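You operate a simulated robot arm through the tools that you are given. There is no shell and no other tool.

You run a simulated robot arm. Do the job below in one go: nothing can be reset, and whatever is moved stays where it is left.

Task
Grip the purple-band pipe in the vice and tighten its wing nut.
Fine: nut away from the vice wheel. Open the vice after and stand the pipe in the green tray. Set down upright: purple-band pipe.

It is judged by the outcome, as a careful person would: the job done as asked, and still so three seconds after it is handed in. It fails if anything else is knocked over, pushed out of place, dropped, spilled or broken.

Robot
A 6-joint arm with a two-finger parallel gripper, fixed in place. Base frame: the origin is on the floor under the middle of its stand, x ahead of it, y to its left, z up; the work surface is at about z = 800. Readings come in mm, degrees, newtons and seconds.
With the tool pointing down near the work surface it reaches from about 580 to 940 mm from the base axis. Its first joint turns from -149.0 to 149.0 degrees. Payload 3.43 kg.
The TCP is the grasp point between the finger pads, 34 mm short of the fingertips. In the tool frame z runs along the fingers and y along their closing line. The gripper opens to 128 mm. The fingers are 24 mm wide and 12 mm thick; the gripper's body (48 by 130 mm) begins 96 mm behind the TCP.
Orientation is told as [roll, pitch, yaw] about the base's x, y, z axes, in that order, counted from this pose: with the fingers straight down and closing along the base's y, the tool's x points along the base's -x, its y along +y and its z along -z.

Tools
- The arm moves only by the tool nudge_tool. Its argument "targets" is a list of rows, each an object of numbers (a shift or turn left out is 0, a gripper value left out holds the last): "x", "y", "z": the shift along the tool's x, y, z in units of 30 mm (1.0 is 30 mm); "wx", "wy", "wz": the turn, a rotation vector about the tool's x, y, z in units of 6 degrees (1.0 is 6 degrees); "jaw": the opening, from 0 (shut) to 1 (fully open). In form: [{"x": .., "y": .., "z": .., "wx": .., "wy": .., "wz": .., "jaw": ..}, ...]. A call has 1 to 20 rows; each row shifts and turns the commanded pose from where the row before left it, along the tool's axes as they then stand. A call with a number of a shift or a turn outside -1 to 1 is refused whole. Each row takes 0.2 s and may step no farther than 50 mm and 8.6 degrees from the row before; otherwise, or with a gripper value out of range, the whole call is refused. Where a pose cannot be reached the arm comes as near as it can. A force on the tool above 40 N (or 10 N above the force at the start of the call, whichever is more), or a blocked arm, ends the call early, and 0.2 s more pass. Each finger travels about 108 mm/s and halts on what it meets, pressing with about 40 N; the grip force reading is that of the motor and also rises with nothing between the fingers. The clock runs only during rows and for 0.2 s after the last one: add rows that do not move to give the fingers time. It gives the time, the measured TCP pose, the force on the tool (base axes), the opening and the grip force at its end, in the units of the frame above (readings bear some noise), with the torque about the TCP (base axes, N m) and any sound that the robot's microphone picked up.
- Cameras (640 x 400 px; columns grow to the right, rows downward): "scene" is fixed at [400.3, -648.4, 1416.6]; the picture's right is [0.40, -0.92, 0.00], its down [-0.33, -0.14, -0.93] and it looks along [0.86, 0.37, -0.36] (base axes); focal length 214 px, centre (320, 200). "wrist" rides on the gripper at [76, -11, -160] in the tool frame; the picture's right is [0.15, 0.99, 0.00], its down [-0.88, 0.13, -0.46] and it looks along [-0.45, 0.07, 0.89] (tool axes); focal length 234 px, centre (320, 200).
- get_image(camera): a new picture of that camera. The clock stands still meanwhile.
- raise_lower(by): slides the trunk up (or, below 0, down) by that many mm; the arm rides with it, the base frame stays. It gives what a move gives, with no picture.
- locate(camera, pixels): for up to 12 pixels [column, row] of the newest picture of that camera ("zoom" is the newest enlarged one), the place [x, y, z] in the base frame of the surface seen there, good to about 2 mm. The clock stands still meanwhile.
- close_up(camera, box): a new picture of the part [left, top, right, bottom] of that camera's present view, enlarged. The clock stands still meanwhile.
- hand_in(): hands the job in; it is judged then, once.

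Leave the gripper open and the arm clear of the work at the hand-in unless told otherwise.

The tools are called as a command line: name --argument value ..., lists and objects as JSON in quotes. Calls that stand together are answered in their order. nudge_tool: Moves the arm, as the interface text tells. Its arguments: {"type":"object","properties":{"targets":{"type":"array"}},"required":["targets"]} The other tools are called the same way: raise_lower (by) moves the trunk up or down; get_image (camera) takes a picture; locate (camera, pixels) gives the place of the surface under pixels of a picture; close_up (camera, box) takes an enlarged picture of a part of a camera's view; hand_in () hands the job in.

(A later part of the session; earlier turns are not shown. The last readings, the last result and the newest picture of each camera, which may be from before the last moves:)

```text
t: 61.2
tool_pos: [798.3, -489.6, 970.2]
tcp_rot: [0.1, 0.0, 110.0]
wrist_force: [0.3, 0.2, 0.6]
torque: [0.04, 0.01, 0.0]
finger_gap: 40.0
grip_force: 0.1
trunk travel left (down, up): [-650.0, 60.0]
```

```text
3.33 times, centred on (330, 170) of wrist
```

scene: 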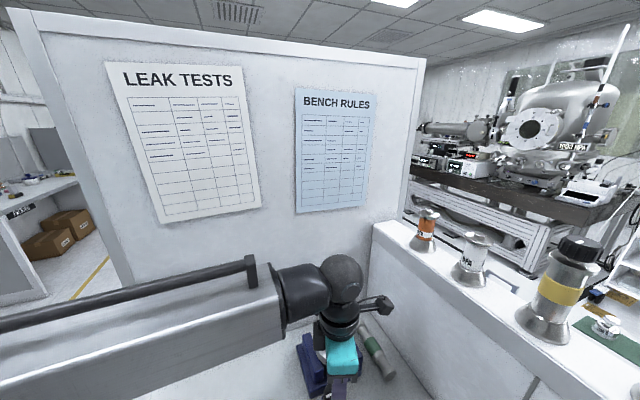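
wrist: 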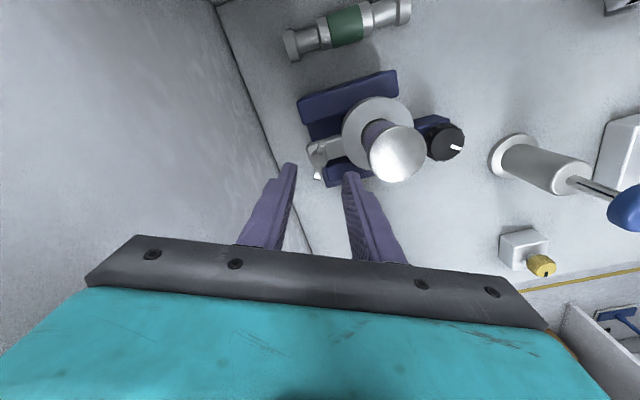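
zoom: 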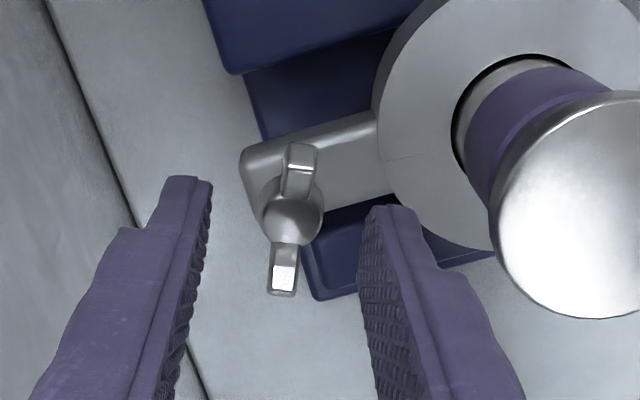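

Nicely centred. I go the last 21 mm down.

nudge_tool --targets '[{"z": 0.35}, {"z": 0.35}, {}]'

close_up --camera "wrist" --box '[250, 110, 410, 230]'

```text
t: 62.0
tool_pos: [798.9, -489.5, 949.8]
tcp_rot: [0.1, 0.0, 110.0]
wrist_force: [-0.4, -0.2, 0.9]
torque: [0.01, -0.03, -0.03]
finger_gap: 39.9
grip_force: 0.1
trunk travel left (down, up): [-650.0, 60.0]
```

```text
3.33 times, centred on (330, 170) of wrist
```

zoom: 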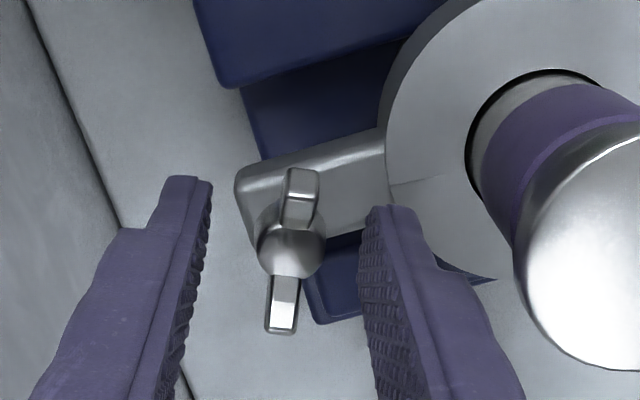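

The nut is midway between the pads. I close on it.

nudge_tool --targets '[{"jaw": 0}, {}, {}]'

close_up --camera "wrist" --box '[250, 110, 410, 230]'

```text
t: 62.8
tool_pos: [798.5, -488.9, 949.6]
tcp_rot: [0.0, 0.0, 110.0]
wrist_force: [0.0, -1.0, 0.3]
torque: [-0.05, 0.03, 0.01]
finger_gap: 8.3
grip_force: 40.0
trunk travel left (down, up): [-650.0, 60.0]
```

```text
3.33 times, centred on (330, 170) of wrist
```

zoom: 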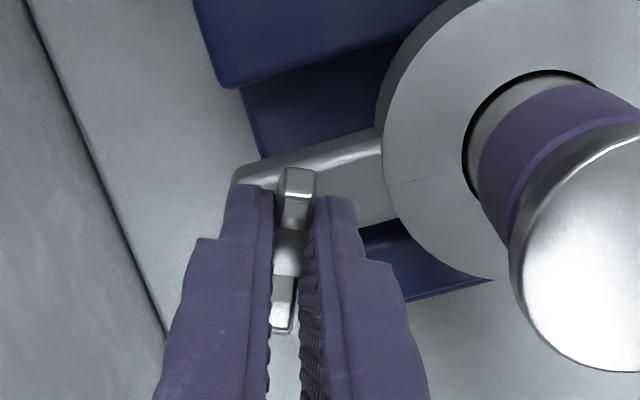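

Gripped across the wings (opening 8.3 mm, side forces nil). I turn clockwise 12° in 3° rows and read the torque.

nudge_tool --targets '[{"wz": 0.5}, {"wz": 0.5}, {"wz": 0.5}, {"wz": 0.5}, {}]'

close_up --camera "wrist" --box '[250, 110, 410, 230]'

```text
t: 64.0
tool_pos: [798.6, -489.7, 949.3]
tcp_rot: [0.0, 0.0, 98.0]
wrist_force: [0.3, -0.1, -0.2]
torque: [-0.01, -0.06, 0.0]
finger_gap: 8.1
grip_force: 40.1
trunk travel left (down, up): [-650.0, 60.0]
```

```text
3.33 times, centred on (330, 170) of wrist
```

zoom: 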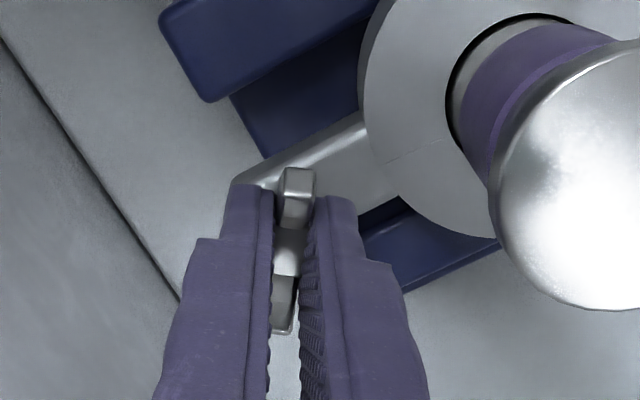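

The nut follows freely (torque ≈0). I go on clockwise 24° and check again.

nudge_tool --targets '[{"wz": 0.6}, {"wz": 0.7}, {"wz": 0.7}, {"wz": 0.7}, {"wz": 0.7}, {"wz": 0.6}, {}]'

```text
t: 65.6
tool_pos: [798.6, -488.9, 950.2]
tcp_rot: [0.0, 0.0, 73.9]
wrist_force: [0.6, -0.2, 0.6]
torque: [0.11, -0.19, 0.03]
finger_gap: 8.1
grip_force: 40.3
trunk travel left (down, up): [-650.0, 60.0]
```

Still free at yaw 74°. I continue 24° more.

nudge_tool --targets '[{"wz": 0.6}, {"wz": 0.7}, {"wz": 0.7}, {"wz": 0.7}, {"wz": 0.7}, {"wz": 0.6}, {}]'

get_image --camera "wrist"

```text
t: 67.2
tool_pos: [799.3, -489.2, 949.6]
tcp_rot: [0.0, 0.0, 50.1]
wrist_force: [2.2, 0.6, 2.9]
torque: [-0.06, -0.03, 0.0]
finger_gap: 8.2
grip_force: 39.6
trunk travel left (down, up): [-650.0, 60.0]
```

```text
taken
```

wrist: 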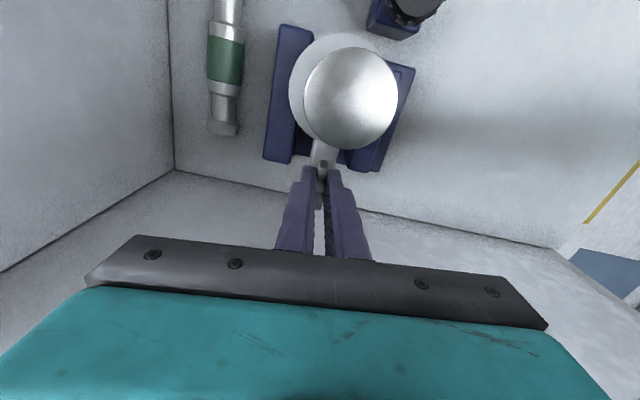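

60° turned, still free. I continue 24° twice more, watching.

nudge_tool --targets '[{"wz": 0.6}, {"wz": 0.7}, {"wz": 0.7}, {"wz": 0.7}, {"wz": 0.7}, {"wz": 0.6}, {}]'

```text
t: 68.8
tool_pos: [797.2, -489.9, 950.7]
tcp_rot: [-0.1, -0.2, 25.9]
wrist_force: [6.0, -12.3, 6.4]
torque: [-1.31, -0.12, 1.05]
finger_gap: 11.4
grip_force: 39.7
trunk travel left (down, up): [-650.0, 60.0]
```

Torque has risen to 1.05 N m and the fingers have been spread to 11.4 mm: the nut is tight. I look before doing anything more.

get_image --camera "wrist"

close_up --camera "wrist" --box '[250, 110, 410, 230]'

```text
taken
```

wrist: 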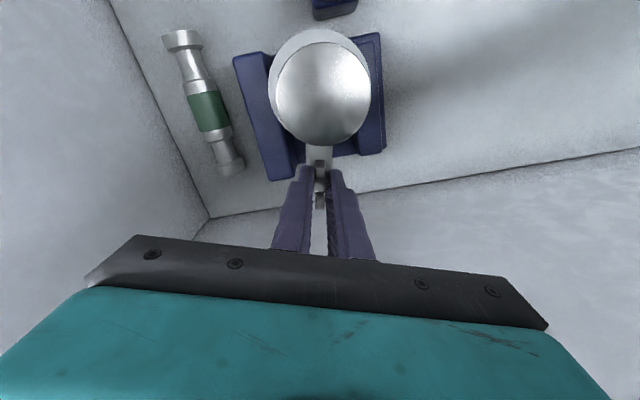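

```text
3.33 times, centred on (330, 170) of wrist
```

zoom: 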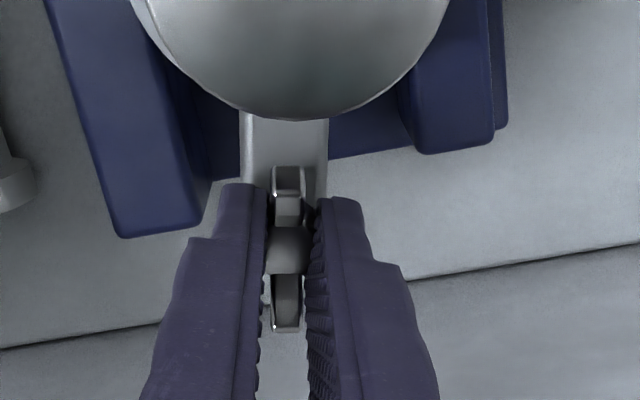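

The lug and pipe have stayed put; the nut stopped at about 76° of turn and the fingers twisted ~8° past it, pressing with ≈1 N m. I press 4° more to make sure it is fully home.

nudge_tool --targets '[{"wz": 0.35}, {"wz": 0.35}, {}, {}]'

close_up --camera "wrist" --box '[250, 110, 410, 230]'

```text
t: 69.8
tool_pos: [797.2, -490.0, 949.6]
tcp_rot: [-0.1, -0.1, 21.8]
wrist_force: [8.5, -11.5, 8.9]
torque: [-1.25, -0.18, 1.07]
finger_gap: 13.4
grip_force: 40.6
trunk travel left (down, up): [-650.0, 60.0]
```

```text
3.33 times, centred on (330, 170) of wrist
```

zoom: 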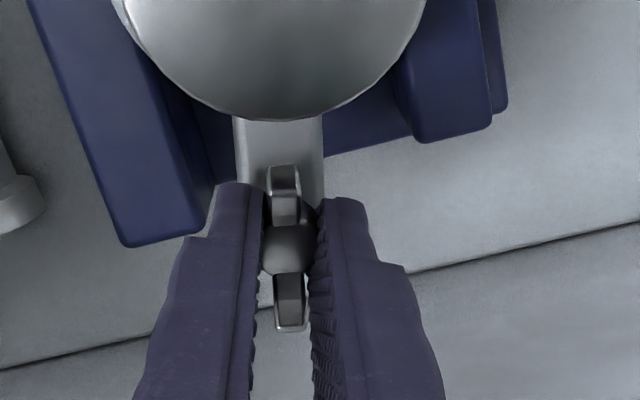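

Torque stays at 1.07 N m with the nut unmoved: it is tight. I open the fingers and rise.

nudge_tool --targets '[{"jaw": 0.3125}, {}, {}]'

close_up --camera "wrist" --box '[250, 90, 410, 230]'

```text
t: 70.6
tool_pos: [797.6, -489.1, 949.2]
tcp_rot: [0.0, 0.0, 21.8]
wrist_force: [0.2, -0.1, 0.0]
torque: [0.02, -0.02, 0.01]
finger_gap: 39.8
grip_force: 0.1
trunk travel left (down, up): [-650.0, 60.0]
```

```text
2.86 times, centred on (330, 160) of wrist
```

zoom: 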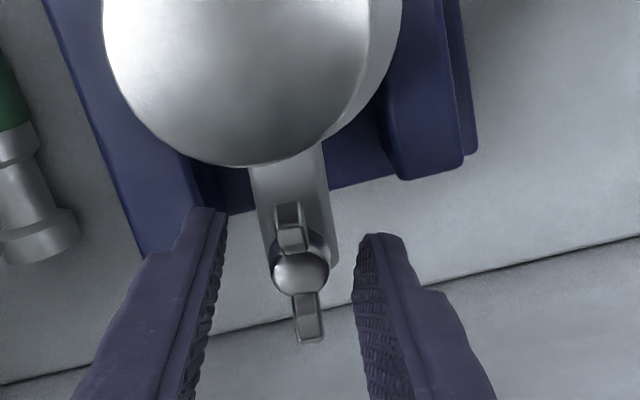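

Free again; the nut and lug stand as before. I rise to z≈1010, then move inward 30 mm and up to ≈1080 to look at the whole.

nudge_tool --targets '[{"z": -0.6}, {"z": -0.7}, {"z": -0.7}, {"x": 0.3, "y": 0.4, "z": -0.4}, {"x": 0.3, "y": 0.4, "z": -0.7}, {"z": -0.8}, {"z": -0.5}, {}]'

get_image --camera "wrist"

close_up --camera "scene" --box '[270, 280, 410, 400]'

```text
t: 72.4
tool_pos: [771.8, -472.7, 1082.3]
tcp_rot: [0.0, 0.0, 21.8]
wrist_force: [0.0, 0.4, -0.3]
torque: [0.01, 0.02, -0.03]
finger_gap: 40.0
grip_force: 0.0
trunk travel left (down, up): [-650.0, 60.0]
```

```text
taken
```

wrist: 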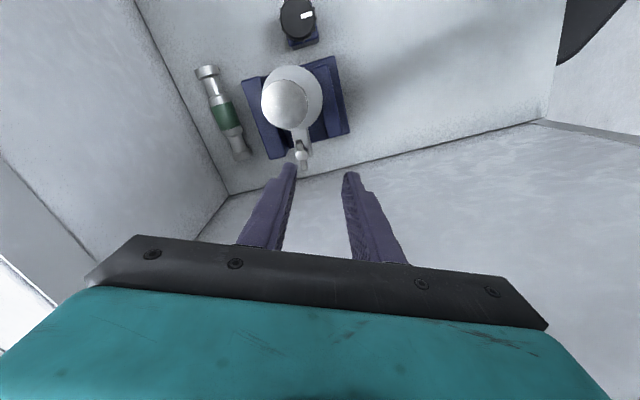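

```text
3.33 times, centred on (340, 340) of scene
```

zoom: 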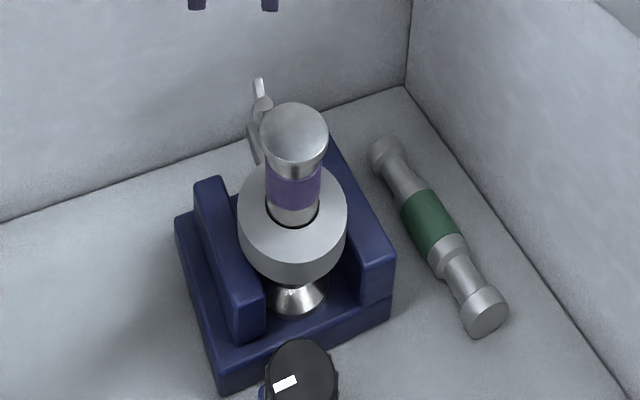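

The enlarged scene shows jaw 2 and the wheel's mark looking as they did when the vice was open. I need to check this: I read the wheel mark, jaw 2, the pipe and the nut.

locate --camera "zoom" --pixels '[[258, 297], [240, 300], [245, 265], [268, 320], [293, 135], [262, 135], [325, 135], [240, 220], [346, 220], [275, 385], [295, 380], [262, 103]]'

close_up --camera "wrist" --box '[220, 0, 380, 190]'

```text
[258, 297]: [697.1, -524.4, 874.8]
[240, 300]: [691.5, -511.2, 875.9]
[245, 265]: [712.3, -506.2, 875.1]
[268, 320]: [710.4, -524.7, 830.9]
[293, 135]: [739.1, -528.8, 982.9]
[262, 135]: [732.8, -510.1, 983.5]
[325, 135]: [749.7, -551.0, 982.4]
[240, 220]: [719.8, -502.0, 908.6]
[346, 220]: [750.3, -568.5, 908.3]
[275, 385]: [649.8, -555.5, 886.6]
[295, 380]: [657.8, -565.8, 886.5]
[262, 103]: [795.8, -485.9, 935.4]
```

```text
2.11 times, centred on (300, 95) of wrist
```

zoom: 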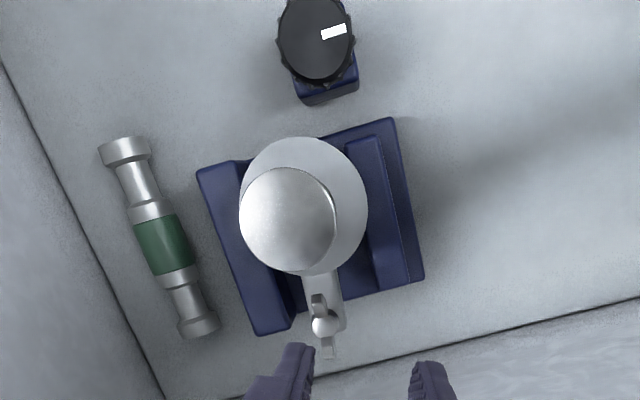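

The vice has indeed come open again (jaw 2 back at x−y≈1221, wheel mark back at ≈135°): my over-press of the tight nut swung the pipe against jaw 2 and drove the vice back. The pipe still stands. I read exactly where the pipe, nut and wings are now.

locate --camera "zoom" --pixels '[[241, 220], [337, 220], [290, 168], [290, 272], [323, 327], [318, 300], [328, 355], [320, 297], [366, 200], [300, 140], [345, 32], [323, 35]]'

```text
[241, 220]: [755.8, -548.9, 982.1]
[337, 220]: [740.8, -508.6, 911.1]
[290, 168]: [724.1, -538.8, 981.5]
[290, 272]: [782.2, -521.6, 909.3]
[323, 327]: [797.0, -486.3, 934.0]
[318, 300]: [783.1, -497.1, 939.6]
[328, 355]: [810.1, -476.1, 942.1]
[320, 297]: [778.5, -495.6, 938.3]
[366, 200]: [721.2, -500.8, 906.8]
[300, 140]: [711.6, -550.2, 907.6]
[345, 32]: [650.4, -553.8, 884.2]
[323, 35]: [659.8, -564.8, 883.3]
```

The pipe stands at (743.7,-531), nut at (797,-486) pointing 40°, wings at 38° (turned ≈67° relative to the pipe, so home). To do it properly with the pipe held, I close the vice again: over to above the wheel at z≈1080.

nudge_tool --targets '[{"x": 0.9, "y": -0.318, "jaw": 0.453}, {"x": 0.92, "y": -0.318}, {"x": 0.92, "y": -0.318}, {"x": 0.92, "y": -0.318}, {"x": 0.94, "y": -0.318}, {}]'

get_image --camera "wrist"

```text
t: 73.8
tool_pos: [662.0, -567.8, 1083.9]
tcp_rot: [0.1, -0.1, 21.8]
wrist_force: [0.1, -0.1, -0.9]
torque: [0.02, 0.02, 0.02]
finger_gap: 57.9
grip_force: 0.1
trunk travel left (down, up): [-650.0, 60.0]
```

```text
taken
```

wrist: 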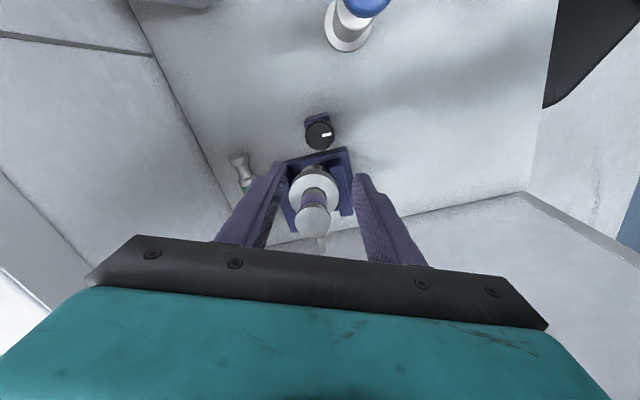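

Centred over the wheel. I go down to z≈899 and grip it.

nudge_tool --targets '[{"z": 0.8}, {"z": 1}, {"z": 1}, {"z": 1}, {"z": 1}, {"z": 0.6}, {"z": 0.4}, {"z": 0.35}, {}]'

get_image --camera "wrist"

```text
t: 75.8
tool_pos: [662.2, -568.0, 897.3]
tcp_rot: [0.1, -0.1, 21.8]
wrist_force: [-0.2, -0.1, 0.1]
torque: [0.04, 0.03, 0.03]
finger_gap: 58.0
grip_force: 0.1
trunk travel left (down, up): [-650.0, 60.0]
```

```text
taken
```

wrist: 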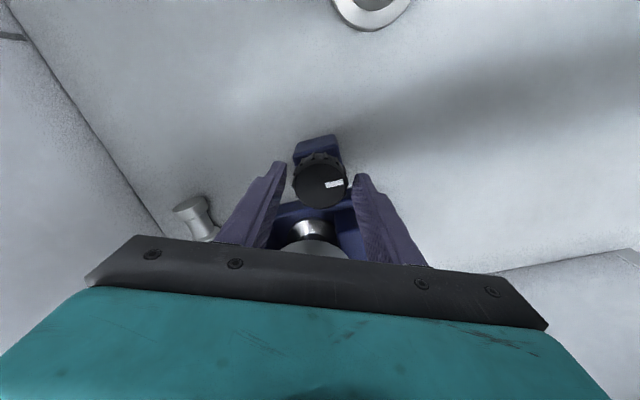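

The knob is between the fingers. I close and look at the forces.

nudge_tool --targets '[{"jaw": 0}, {}, {}]'

```text
t: 76.6
tool_pos: [662.2, -568.7, 896.3]
tcp_rot: [0.0, 0.0, 21.8]
wrist_force: [-0.6, 2.6, -3.2]
torque: [-0.36, -0.4, 0.01]
finger_gap: 43.7
grip_force: 45.0
trunk travel left (down, up): [-650.0, 60.0]
```

Well centred (side force ≈3 N). I turn counterclockwise 30° first.

nudge_tool --targets '[{"wz": -0.5}, {"wz": -0.75}, {"wz": -0.75}, {"wz": -0.75}, {"wz": -0.75}, {"wz": -0.75}, {"wz": -0.75}, {}]'

get_image --camera "wrist"

```text
t: 78.4
tool_pos: [661.2, -569.1, 897.2]
tcp_rot: [0.1, 0.0, 51.8]
wrist_force: [-8.7, 9.4, -14.4]
torque: [-0.24, -0.12, 0.02]
finger_gap: 43.5
grip_force: 45.1
trunk travel left (down, up): [-650.0, 60.0]
```

```text
taken
```

wrist: 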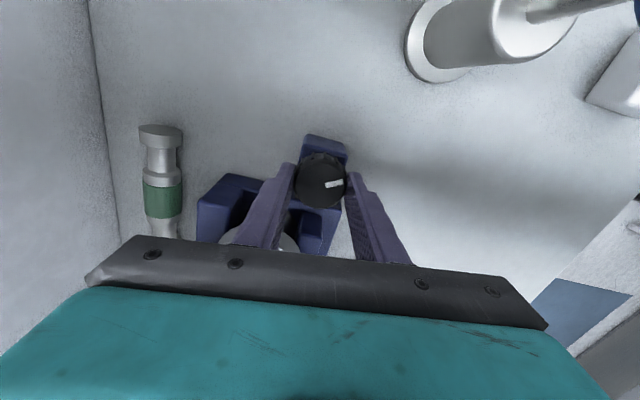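

It follows. I ease the small side and vertical forces (y +2 mm, z +1.5 mm) and turn 24° more.

nudge_tool --targets '[{"y": 0.06, "z": 0.05}, {"wz": -0.6}, {"wz": -0.6}, {"wz": -0.6}, {"wz": -0.6}, {}]'

close_up --camera "wrist" --box '[180, 100, 400, 260]'

```text
t: 79.8
tool_pos: [661.6, -568.1, 897.6]
tcp_rot: [-0.3, 0.0, 66.3]
wrist_force: [10.1, -8.8, 12.6]
torque: [0.8, -0.28, -0.01]
finger_gap: 43.7
grip_force: 44.8
trunk travel left (down, up): [-650.0, 60.0]
```

```text
2.50 times, centred on (290, 180) of wrist
```

zoom: 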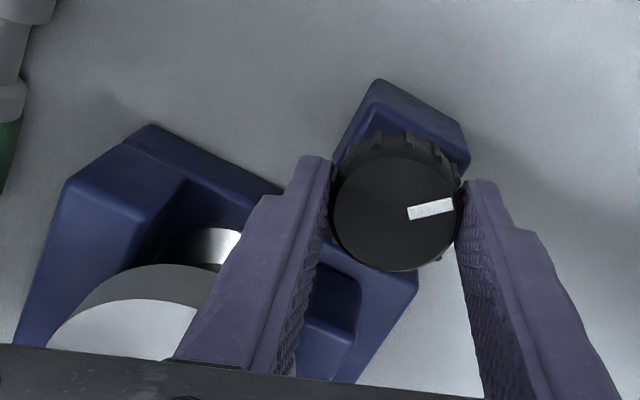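

44° turned and still free. I continue in small steps, watching for the torque to rise.

nudge_tool --targets '[{"wz": -0.5, "y": -0.03, "z": -0.03}, {"wz": -0.5}, {"wz": -0.5}, {"wz": -0.5}, {}]'

close_up --camera "wrist" --box '[180, 100, 400, 260]'

```text
t: 81.0
tool_pos: [660.5, -567.9, 898.0]
tcp_rot: [0.0, -0.1, 78.3]
wrist_force: [8.7, -6.9, 5.6]
torque: [-1.0, 0.47, 0.02]
finger_gap: 43.4
grip_force: 45.0
trunk travel left (down, up): [-650.0, 60.0]
```

```text
2.50 times, centred on (290, 180) of wrist
```

zoom: 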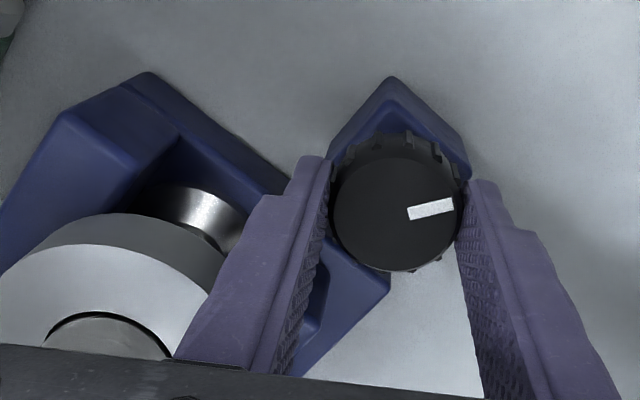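

56° turned, knob still following without resistance. More small steps.

nudge_tool --targets '[{"wz": -0.5}, {"wz": -0.5}, {}]'

nudge_tool --targets '[{"wz": -0.5}, {"wz": -0.5}, {}]'

close_up --camera "wrist" --box '[180, 100, 400, 260]'

```text
t: 81.8
tool_pos: [661.3, -568.1, 897.5]
tcp_rot: [0.0, 0.0, 84.2]
wrist_force: [6.0, -6.2, 3.0]
torque: [-0.07, -0.44, -0.72]
finger_gap: 43.6
grip_force: 44.9
trunk travel left (down, up): [-650.0, 60.0]
```

```text
t: 82.6
tool_pos: [660.3, -567.9, 896.3]
tcp_rot: [0.0, -0.1, 90.3]
wrist_force: [4.3, 0.0, -1.0]
torque: [0.16, -0.22, -0.3]
finger_gap: 43.3
grip_force: 44.9
trunk travel left (down, up): [-650.0, 60.0]
```

```text
2.50 times, centred on (290, 180) of wrist
```

zoom: 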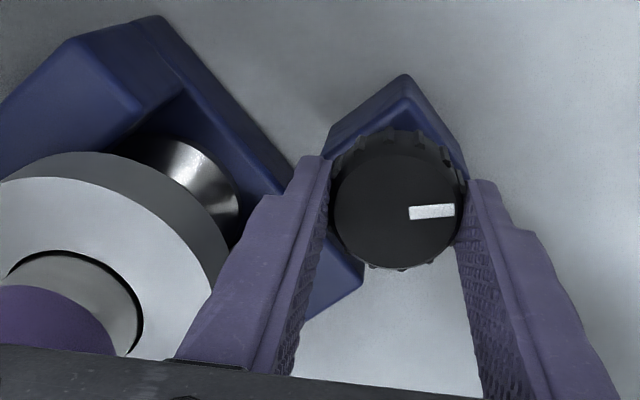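

The torque peaked at 0.72 N m, then the fingers slipped: the vice is snug on the pipe again after ≈62°. I release the wheel, rise, and check the jaws, pipe and nut.

nudge_tool --targets '[{"jaw": 0.453}, {}, {"z": -0.8}, {"z": -0.9}, {"z": -1}, {"z": -1}, {"z": -1}, {"z": -1}, {}]'

nudge_tool --targets '[{"x": -0.3, "y": -0.8}, {"x": -0.3, "y": -0.8}, {"x": -0.3, "y": -0.6, "jaw": 1}, {}, {}]'

get_image --camera "wrist"

close_up --camera "wrist" --box '[220, 90, 400, 220]'

```text
t: 84.6
tool_pos: [660.5, -570.4, 1069.2]
tcp_rot: [0.0, 0.0, 90.1]
wrist_force: [0.9, 0.5, -0.7]
torque: [0.01, 0.0, 0.0]
finger_gap: 57.9
grip_force: 0.0
trunk travel left (down, up): [-650.0, 60.0]
```

```text
t: 85.8
tool_pos: [726.8, -541.7, 1068.7]
tcp_rot: [0.0, 0.0, 90.2]
wrist_force: [-0.5, 0.3, 0.0]
torque: [0.0, 0.0, -0.01]
finger_gap: 128.1
grip_force: 0.1
trunk travel left (down, up): [-650.0, 60.0]
```

```text
taken
```

wrist: 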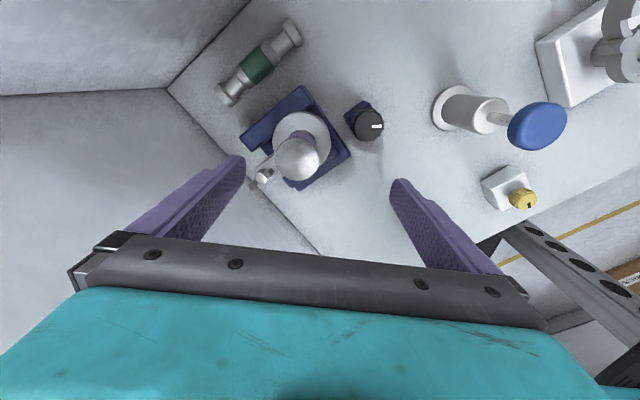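

```text
3.08 times, centred on (310, 155) of wrist
```

zoom: 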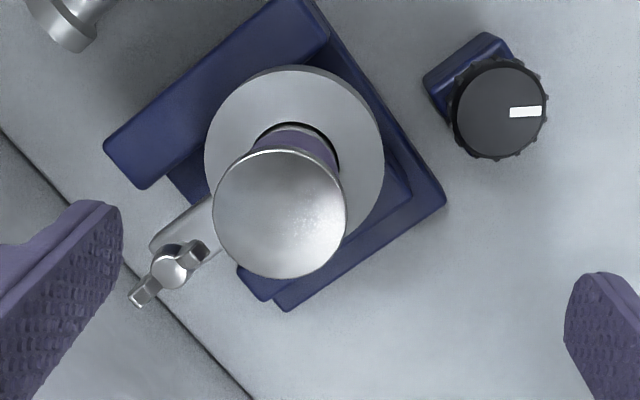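

locate --camera "zoom" --pixels '[[216, 213], [343, 213], [279, 153], [279, 273], [169, 270], [195, 252], [138, 298], [205, 250], [132, 292], [210, 140], [380, 140], [292, 70]]'

locate --camera "zoom" --pixels '[[410, 190], [248, 285], [245, 270], [265, 298], [525, 112], [540, 112], [500, 108], [190, 250], [142, 288], [440, 195]]'

```text
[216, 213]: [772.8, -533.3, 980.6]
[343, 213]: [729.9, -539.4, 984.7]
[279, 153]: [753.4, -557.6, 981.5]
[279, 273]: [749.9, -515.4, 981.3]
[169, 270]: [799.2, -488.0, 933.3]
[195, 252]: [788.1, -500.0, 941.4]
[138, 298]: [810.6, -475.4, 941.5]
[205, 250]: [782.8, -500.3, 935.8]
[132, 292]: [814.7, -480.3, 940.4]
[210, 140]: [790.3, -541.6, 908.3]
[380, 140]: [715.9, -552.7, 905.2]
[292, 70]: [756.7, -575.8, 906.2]
```

```text
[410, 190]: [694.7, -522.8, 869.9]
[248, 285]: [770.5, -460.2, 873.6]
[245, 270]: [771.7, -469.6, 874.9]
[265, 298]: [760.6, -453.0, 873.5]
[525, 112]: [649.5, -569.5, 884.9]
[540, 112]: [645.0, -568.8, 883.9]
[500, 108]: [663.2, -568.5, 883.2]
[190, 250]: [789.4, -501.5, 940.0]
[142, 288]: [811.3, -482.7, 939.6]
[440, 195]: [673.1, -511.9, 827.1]
```

The vice is closed again: pipe at (751.3,-537), nut (799,-488), wings at 40°. I now test the nut with the pipe held: turn the tool to yaw 40° (square to the wings), 40 mm opening, and go to (784,-478,1069).

nudge_tool --targets '[{"wz": 0.93, "jaw": 0.3125}, {"wz": 0.93}, {"wz": 0.93}, {"wz": 0.93}, {"wz": 0.93}, {"wz": 0.93}, {"wz": 0.93}, {"wz": 0.93}, {"wz": 0.93}, {"x": -0.707, "y": 0.1}, {"x": -0.707, "y": 0.1}, {"x": -0.707, "y": 0.1}, {"x": -0.707, "y": 0.1}, {}]'

get_image --camera "wrist"

```text
t: 88.8
tool_pos: [784.8, -478.3, 1067.7]
tcp_rot: [0.0, 0.0, 40.0]
wrist_force: [0.1, 0.2, -0.2]
torque: [-0.02, 0.04, 0.04]
finger_gap: 40.1
grip_force: 0.0
trunk travel left (down, up): [-650.0, 60.0]
```

```text
taken
```

wrist: 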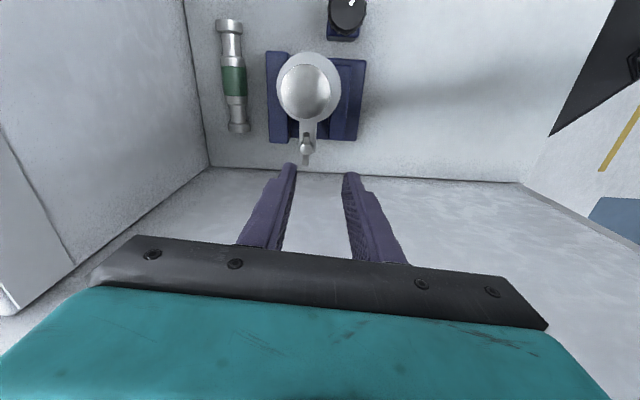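

The vice still looks closed. I go down to z≈1010, then sideways over the nut.

nudge_tool --targets '[{"z": 0.65}, {"z": 0.65}, {"z": 0.63}, {}, {"x": -0.08, "y": -0.28}, {"x": -0.08, "y": -0.28}, {}]'

close_up --camera "wrist" --box '[250, 60, 410, 230]'

```text
t: 90.4
tool_pos: [798.2, -488.2, 1010.4]
tcp_rot: [-0.1, -0.1, 40.0]
wrist_force: [-0.9, -0.2, -0.2]
torque: [0.0, 0.02, 0.03]
finger_gap: 39.7
grip_force: 0.1
trunk travel left (down, up): [-650.0, 60.0]
```

```text
2.35 times, centred on (330, 145) of wrist
```

zoom: 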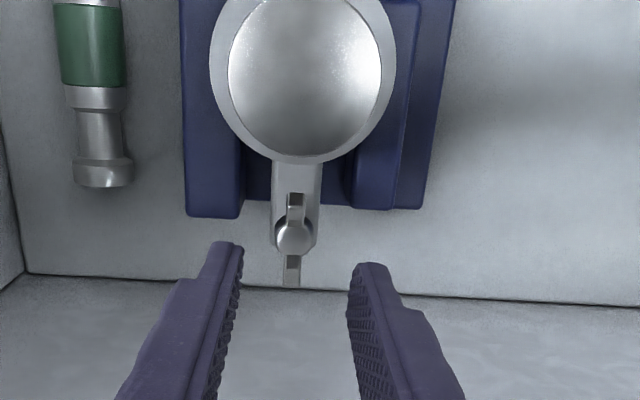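

Lined up well. Down 60 mm to z≈950.

nudge_tool --targets '[{"z": 0.6}, {"z": 0.6}, {"z": 0.5}, {"z": 0.3}, {}]'

close_up --camera "wrist" --box '[250, 90, 410, 230]'

```text
t: 91.6
tool_pos: [798.0, -486.4, 947.8]
tcp_rot: [0.0, 0.0, 40.0]
wrist_force: [0.1, 0.5, 0.3]
torque: [0.02, -0.01, 0.02]
finger_gap: 40.0
grip_force: 0.0
trunk travel left (down, up): [-650.0, 60.0]
```

```text
2.86 times, centred on (330, 160) of wrist
```

zoom: 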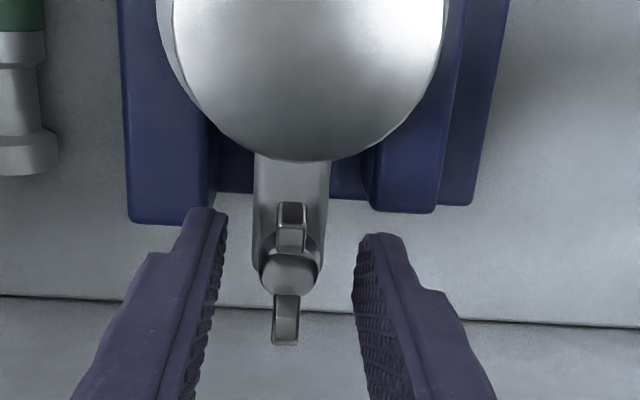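

Centred. I close gently on the wings.

nudge_tool --targets '[{"y": -0.03, "jaw": 0.12}, {"jaw": 0}, {}, {}]'

close_up --camera "wrist" --box '[250, 90, 410, 230]'

```text
t: 92.6
tool_pos: [798.5, -489.2, 948.4]
tcp_rot: [0.1, 0.0, 40.1]
wrist_force: [2.7, -7.5, 2.1]
torque: [-0.8, -0.11, 0.64]
finger_gap: 8.1
grip_force: 39.9
trunk travel left (down, up): [-650.0, 60.0]
```

```text
2.86 times, centred on (330, 160) of wrist
```

zoom: 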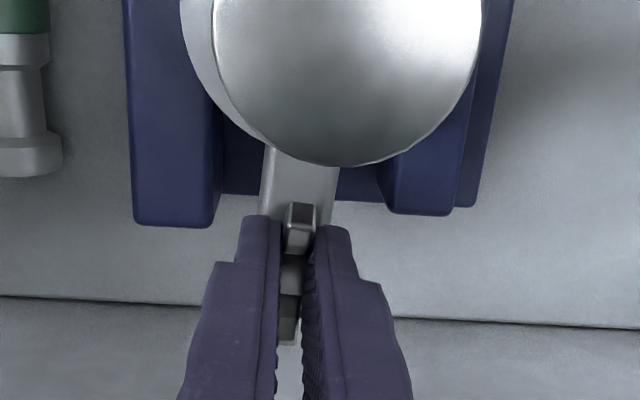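

Closing aligned the wings with the pads and at once gave 0.64 N m, so the nut is already at its stop; but the pipe seems to have shifted toward jaw 2 again. I look from the scene camera and read the positions.

close_up --camera "scene" --box '[270, 260, 410, 400]'

get_image --camera "wrist"

```text
2.86 times, centred on (340, 330) of scene
```

zoom: 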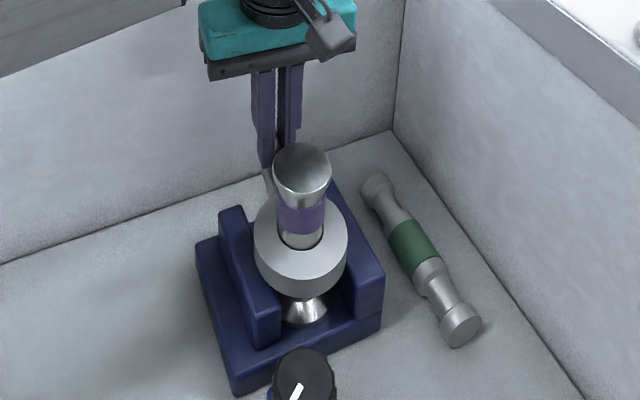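

```text
taken
```

wrist: 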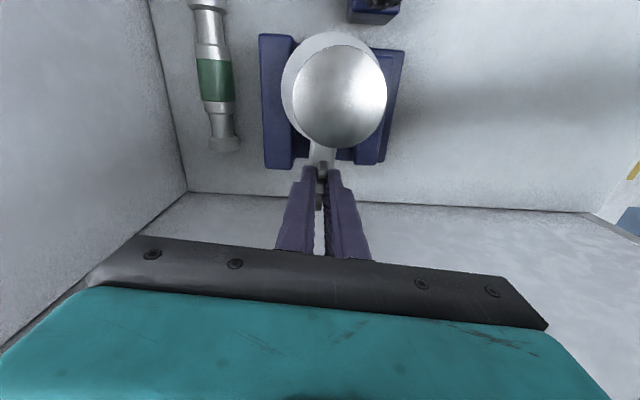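

I read jaw 2, the foot, the ring, top and the wheel mark in this view.

close_up --camera "scene" --box '[270, 280, 410, 400]'

locate --camera "zoom" --pixels '[[262, 297], [275, 290], [285, 300], [250, 260], [295, 60], [268, 65], [335, 65], [245, 180], [350, 180], [292, 390], [300, 378], [305, 290]]'

```text
3.33 times, centred on (340, 340) of scene
```

zoom: 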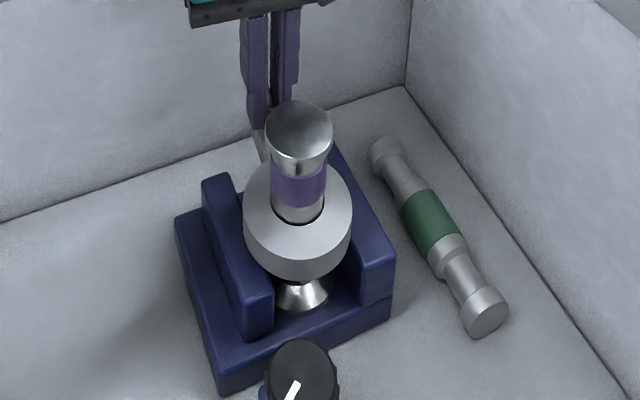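

```text
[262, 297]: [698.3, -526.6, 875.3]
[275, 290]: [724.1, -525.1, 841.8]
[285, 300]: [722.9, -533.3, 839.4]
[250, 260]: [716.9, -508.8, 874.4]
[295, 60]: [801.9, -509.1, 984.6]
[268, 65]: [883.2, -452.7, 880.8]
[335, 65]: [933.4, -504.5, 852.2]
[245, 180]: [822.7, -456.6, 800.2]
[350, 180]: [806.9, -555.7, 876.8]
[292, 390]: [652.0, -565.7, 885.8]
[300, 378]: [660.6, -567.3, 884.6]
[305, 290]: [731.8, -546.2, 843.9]
```

The vice is partly pushed back by the 0.64 N m on the nut; the nut itself is home and tight (twice confirmed with the pipe gripped). I release the nut and rise clear the same way as before.

nudge_tool --targets '[{"jaw": 0.3125}, {}, {}]'

nudge_tool --targets '[{"z": -0.6}, {"z": -0.7}, {"z": -0.7}, {"x": 0.1, "y": 0.4, "z": -0.4}, {"x": 0.1, "y": 0.4, "z": -0.7}, {"z": -0.8}, {"z": -0.5}, {}]'

get_image --camera "wrist"

close_up --camera "scene" --box '[270, 280, 410, 400]'

```text
t: 93.4
tool_pos: [798.9, -487.7, 949.1]
tcp_rot: [-0.1, 0.0, 40.0]
wrist_force: [0.4, -0.1, -0.7]
torque: [-0.01, 0.0, -0.02]
finger_gap: 40.1
grip_force: 0.0
trunk travel left (down, up): [-650.0, 60.0]
```

```text
t: 95.2
tool_pos: [779.4, -472.6, 1081.3]
tcp_rot: [0.1, 0.0, 40.0]
wrist_force: [0.4, 0.5, 1.1]
torque: [0.02, 0.04, 0.04]
finger_gap: 39.8
grip_force: 0.1
trunk travel left (down, up): [-650.0, 60.0]
```

```text
taken
```

wrist: 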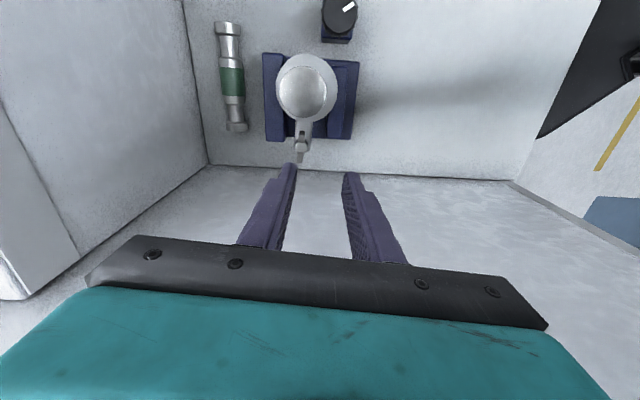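

```text
3.33 times, centred on (340, 340) of scene
```

zoom: 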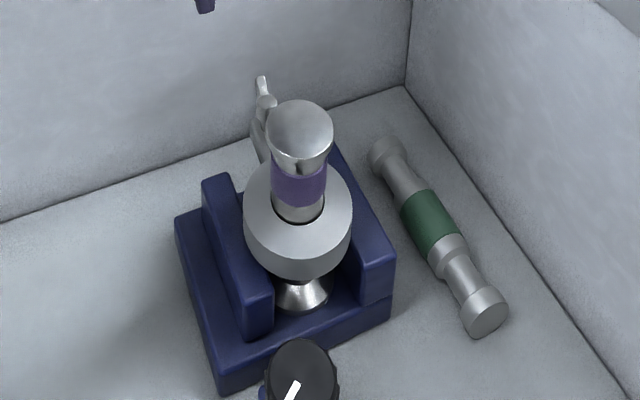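

Pipe upright, nothing else disturbed. Now I open the vice deliberately: over to the wheel at this height, yaw 40°.

nudge_tool --targets '[{"x": 0.84, "y": 0.013, "jaw": 0.453}, {"x": 0.84, "y": 0.013}, {"x": 0.84, "y": 0.013}, {"x": 0.84, "y": 0.013}, {"x": 0.84, "y": 0.013}, {"x": 0.84, "y": 0.013}, {}]'

get_image --camera "wrist"

```text
t: 96.8
tool_pos: [661.8, -568.2, 1081.3]
tcp_rot: [0.0, 0.0, 40.0]
wrist_force: [0.6, -0.7, -0.1]
torque: [0.03, 0.0, 0.0]
finger_gap: 57.8
grip_force: 0.1
trunk travel left (down, up): [-650.0, 60.0]
```

```text
taken
```

wrist: 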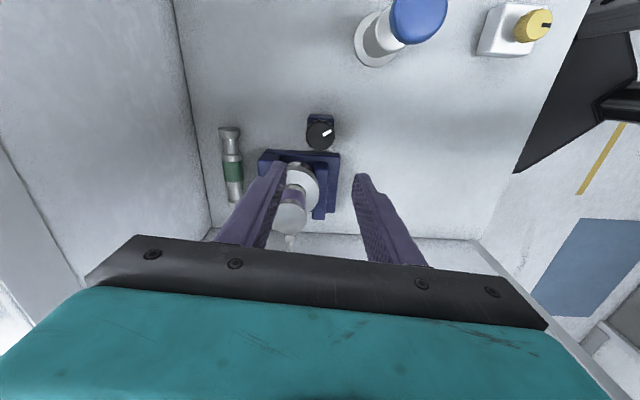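

Above the wheel. I go down to z≈898 and grip it.

nudge_tool --targets '[{"z": 0.8}, {"z": 1}, {"z": 1}, {"z": 1}, {"z": 1}, {"z": 0.6}, {"z": 0.4}, {"z": 0.3}, {}]'

nudge_tool --targets '[{"jaw": 0}, {}, {}]'

get_image --camera "wrist"

```text
t: 98.8
tool_pos: [659.8, -568.5, 898.5]
tcp_rot: [0.0, 0.0, 40.0]
wrist_force: [0.8, 0.2, 0.5]
torque: [0.01, 0.06, 0.02]
finger_gap: 57.8
grip_force: 0.1
trunk travel left (down, up): [-650.0, 60.0]
```

```text
t: 99.6
tool_pos: [661.0, -568.8, 898.6]
tcp_rot: [0.0, -0.1, 40.0]
wrist_force: [2.1, -1.8, -0.6]
torque: [-0.38, -0.23, 0.03]
finger_gap: 43.4
grip_force: 45.2
trunk travel left (down, up): [-650.0, 60.0]
```

```text
taken
```

wrist: 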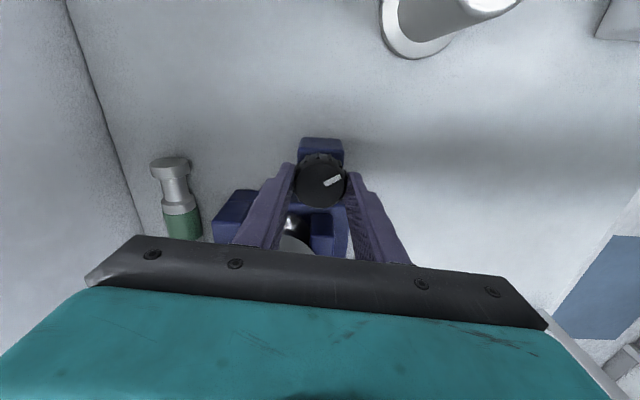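

The wheel mark stands at ≈166°; the open stop is at ≈138°. I turn clockwise 28°.

nudge_tool --targets '[{"wz": 0.5}, {"wz": 0.6}, {"wz": 0.6}, {"wz": 0.6}, {"wz": 0.6}, {"wz": 0.6}, {"wz": 0.6}, {"wz": 0.6}, {}]'

close_up --camera "wrist" --box '[230, 100, 410, 260]'

```text
t: 101.6
tool_pos: [661.2, -570.3, 898.5]
tcp_rot: [0.1, 0.1, 11.7]
wrist_force: [-9.9, -1.9, -11.6]
torque: [0.03, 0.19, -0.07]
finger_gap: 43.3
grip_force: 45.0
trunk travel left (down, up): [-650.0, 60.0]
```

```text
2.50 times, centred on (320, 180) of wrist
```

zoom: 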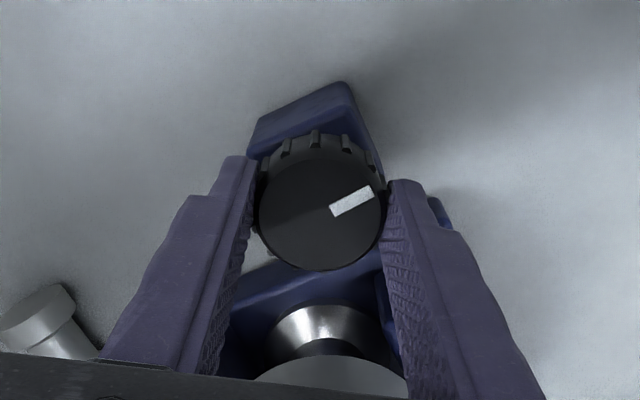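

The knob followed all 28°. I turn 5° more to be sure it is at the open stop.

nudge_tool --targets '[{"wz": 0.4}, {"wz": 0.4}, {}]'

close_up --camera "wrist" --box '[230, 100, 410, 260]'

```text
t: 102.4
tool_pos: [661.1, -571.1, 897.6]
tcp_rot: [0.2, 0.1, 7.0]
wrist_force: [-15.6, -1.1, -13.8]
torque: [-0.03, 0.45, 0.89]
finger_gap: 43.5
grip_force: 44.7
trunk travel left (down, up): [-650.0, 60.0]
```

```text
2.50 times, centred on (320, 180) of wrist
```

zoom: 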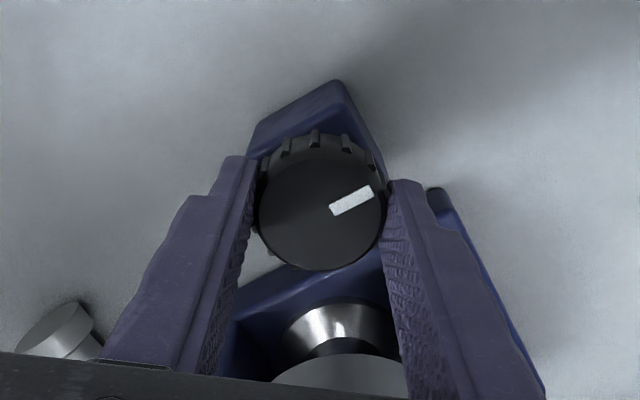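

Resistance of 0.89 N m: the vice is at its open stop. I release, rise to ≈1075, and turn back to yaw 90°.

nudge_tool --targets '[{"jaw": 0.453}, {}, {"z": -0.8}, {"z": -1}, {"z": -1}, {"z": -1}, {"z": -1}, {"z": -1}, {}]'

nudge_tool --targets '[{"wz": -1, "jaw": 0.586}, {"wz": -1}, {"wz": -1}, {"wz": -1}, {"wz": -1}, {"wz": -1}, {"wz": -1}, {"wz": -1}, {"wz": -1}, {"wz": -1}, {"wz": -1}, {"wz": -1}, {"wz": -1}, {"wz": -0.83}, {}]'

get_image --camera "wrist"

```text
t: 104.4
tool_pos: [660.3, -567.7, 1072.2]
tcp_rot: [0.0, 0.1, 6.9]
wrist_force: [-0.5, 0.0, -0.3]
torque: [0.0, 0.01, -0.02]
finger_gap: 57.8
grip_force: 0.1
trunk travel left (down, up): [-650.0, 60.0]
```

```text
t: 107.6
tool_pos: [662.0, -569.6, 1073.5]
tcp_rot: [0.0, 0.0, 90.0]
wrist_force: [0.2, -0.1, -0.1]
torque: [0.02, 0.01, 0.0]
finger_gap: 75.2
grip_force: 0.0
trunk travel left (down, up): [-650.0, 60.0]
```

```text
taken
```

wrist: 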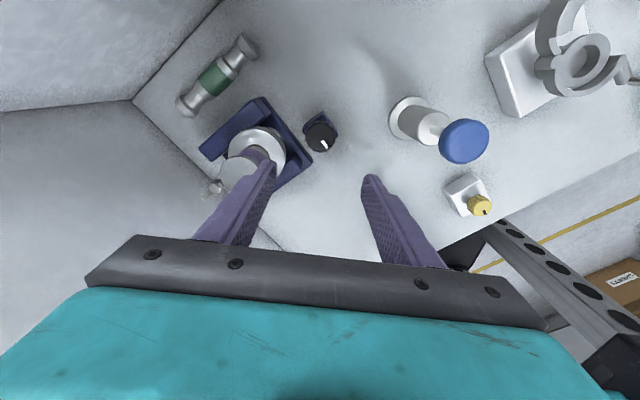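

Vice open (mark back at its first position, jaw gap wide). Now I go above the pipe at about (746,-534) to measure its axis for the grasp.

nudge_tool --targets '[{"x": -0.4, "y": -0.93}, {"x": -0.4, "y": -0.93}, {"x": -0.4, "y": -0.93}, {}]'

close_up --camera "wrist" --box '[240, 90, 400, 220]'

```text
t: 108.6
tool_pos: [746.5, -534.9, 1073.6]
tcp_rot: [0.1, 0.0, 89.9]
wrist_force: [-0.2, 0.5, -0.1]
torque: [-0.02, 0.03, 0.0]
finger_gap: 75.0
grip_force: 0.1
trunk travel left (down, up): [-650.0, 60.0]
```

```text
3.08 times, centred on (320, 155) of wrist
```

zoom: 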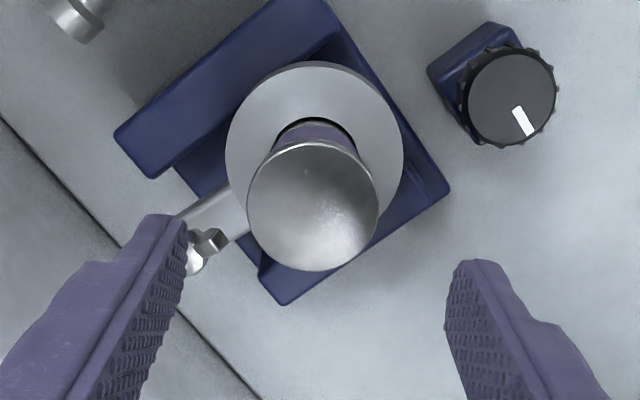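

locate --camera "zoom" --pixels '[[251, 205], [375, 205], [313, 147], [313, 266], [313, 206], [230, 140], [400, 140], [315, 66], [197, 258], [212, 240], [150, 165], [280, 298]]'

```text
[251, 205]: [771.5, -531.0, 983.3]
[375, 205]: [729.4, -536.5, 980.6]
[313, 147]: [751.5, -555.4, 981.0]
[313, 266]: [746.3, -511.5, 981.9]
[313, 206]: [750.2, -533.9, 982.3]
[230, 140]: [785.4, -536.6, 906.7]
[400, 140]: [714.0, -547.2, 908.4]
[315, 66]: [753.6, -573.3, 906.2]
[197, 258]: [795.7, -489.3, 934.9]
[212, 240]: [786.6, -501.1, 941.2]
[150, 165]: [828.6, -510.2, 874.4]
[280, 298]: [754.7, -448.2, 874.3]
```

Pipe axis ≈(749.3,-535), still upright. I centre over it and go down to z≈979 with a 75 mm opening.

nudge_tool --targets '[{"y": -0.09, "z": 0.6}, {"z": 0.8}, {"z": 0.7}, {"z": 0.6}, {"z": 0.45}, {}]'

get_image --camera "wrist"

close_up --camera "scene" --box '[270, 280, 410, 400]'

```text
t: 110.0
tool_pos: [747.7, -534.7, 977.5]
tcp_rot: [0.1, -0.1, 90.0]
wrist_force: [0.5, 0.0, 0.0]
torque: [-0.01, -0.01, -0.01]
finger_gap: 75.2
grip_force: 0.1
trunk travel left (down, up): [-650.0, 60.0]
```

```text
taken
```

wrist: 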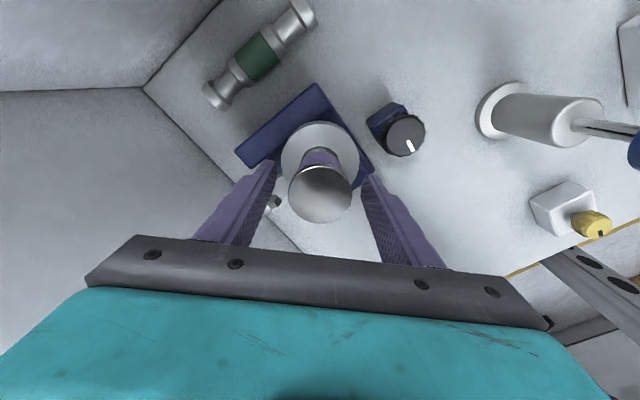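

```text
3.33 times, centred on (340, 340) of scene
```

zoom: 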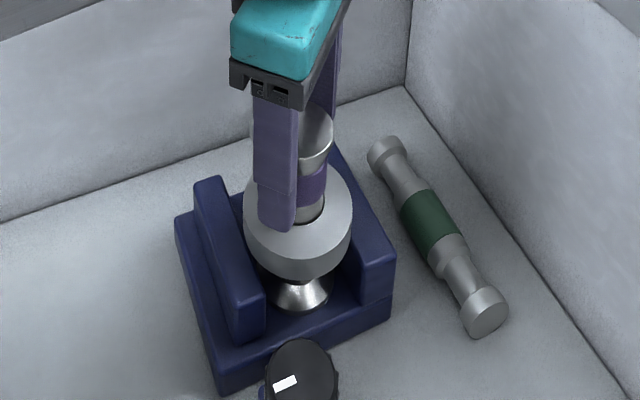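

The top flange is midway between the pads, the vice is wide open. I close on the pipe.

nudge_tool --targets '[{"jaw": 0}, {}, {}]'

nudge_tool --targets '[{"z": -0.25}, {"z": -0.25}, {}]'

close_up --camera "scene" --box '[270, 280, 410, 400]'

```text
t: 110.8
tool_pos: [748.4, -533.9, 978.1]
tcp_rot: [0.0, 0.0, 90.0]
wrist_force: [-0.8, -0.7, 0.1]
torque: [-0.01, 0.06, 0.01]
finger_gap: 37.0
grip_force: 40.2
trunk travel left (down, up): [-650.0, 60.0]
```

```text
t: 111.6
tool_pos: [748.1, -534.6, 991.4]
tcp_rot: [0.0, 0.1, 90.0]
wrist_force: [0.6, -0.9, -3.3]
torque: [-0.03, 0.02, 0.0]
finger_gap: 36.6
grip_force: 40.0
trunk travel left (down, up): [-650.0, 60.0]
```

```text
3.33 times, centred on (340, 340) of scene
```

zoom: 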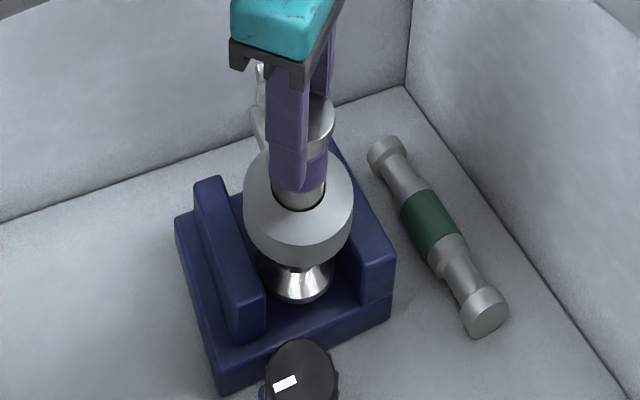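

It hangs free (3–4 N). I lift straight to z≈1062 so the foot clears the jaws.

nudge_tool --targets '[{"z": -0.5}, {"z": -0.6}, {"z": -0.6}, {"z": -0.5}, {"z": -0.2}, {}]'

close_up --camera "scene" --box '[270, 260, 410, 400]'

```text
t: 113.0
tool_pos: [748.0, -534.7, 1064.4]
tcp_rot: [0.0, 0.0, 90.0]
wrist_force: [0.5, 0.7, -2.5]
torque: [-0.01, -0.02, 0.05]
finger_gap: 36.5
grip_force: 39.8
trunk travel left (down, up): [-650.0, 60.0]
```

```text
2.86 times, centred on (340, 330) of scene
```

zoom: 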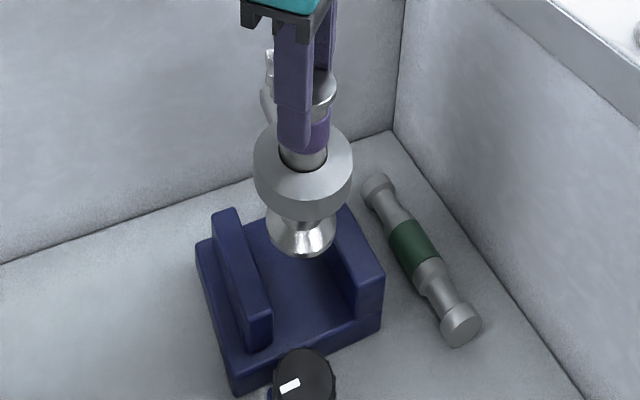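

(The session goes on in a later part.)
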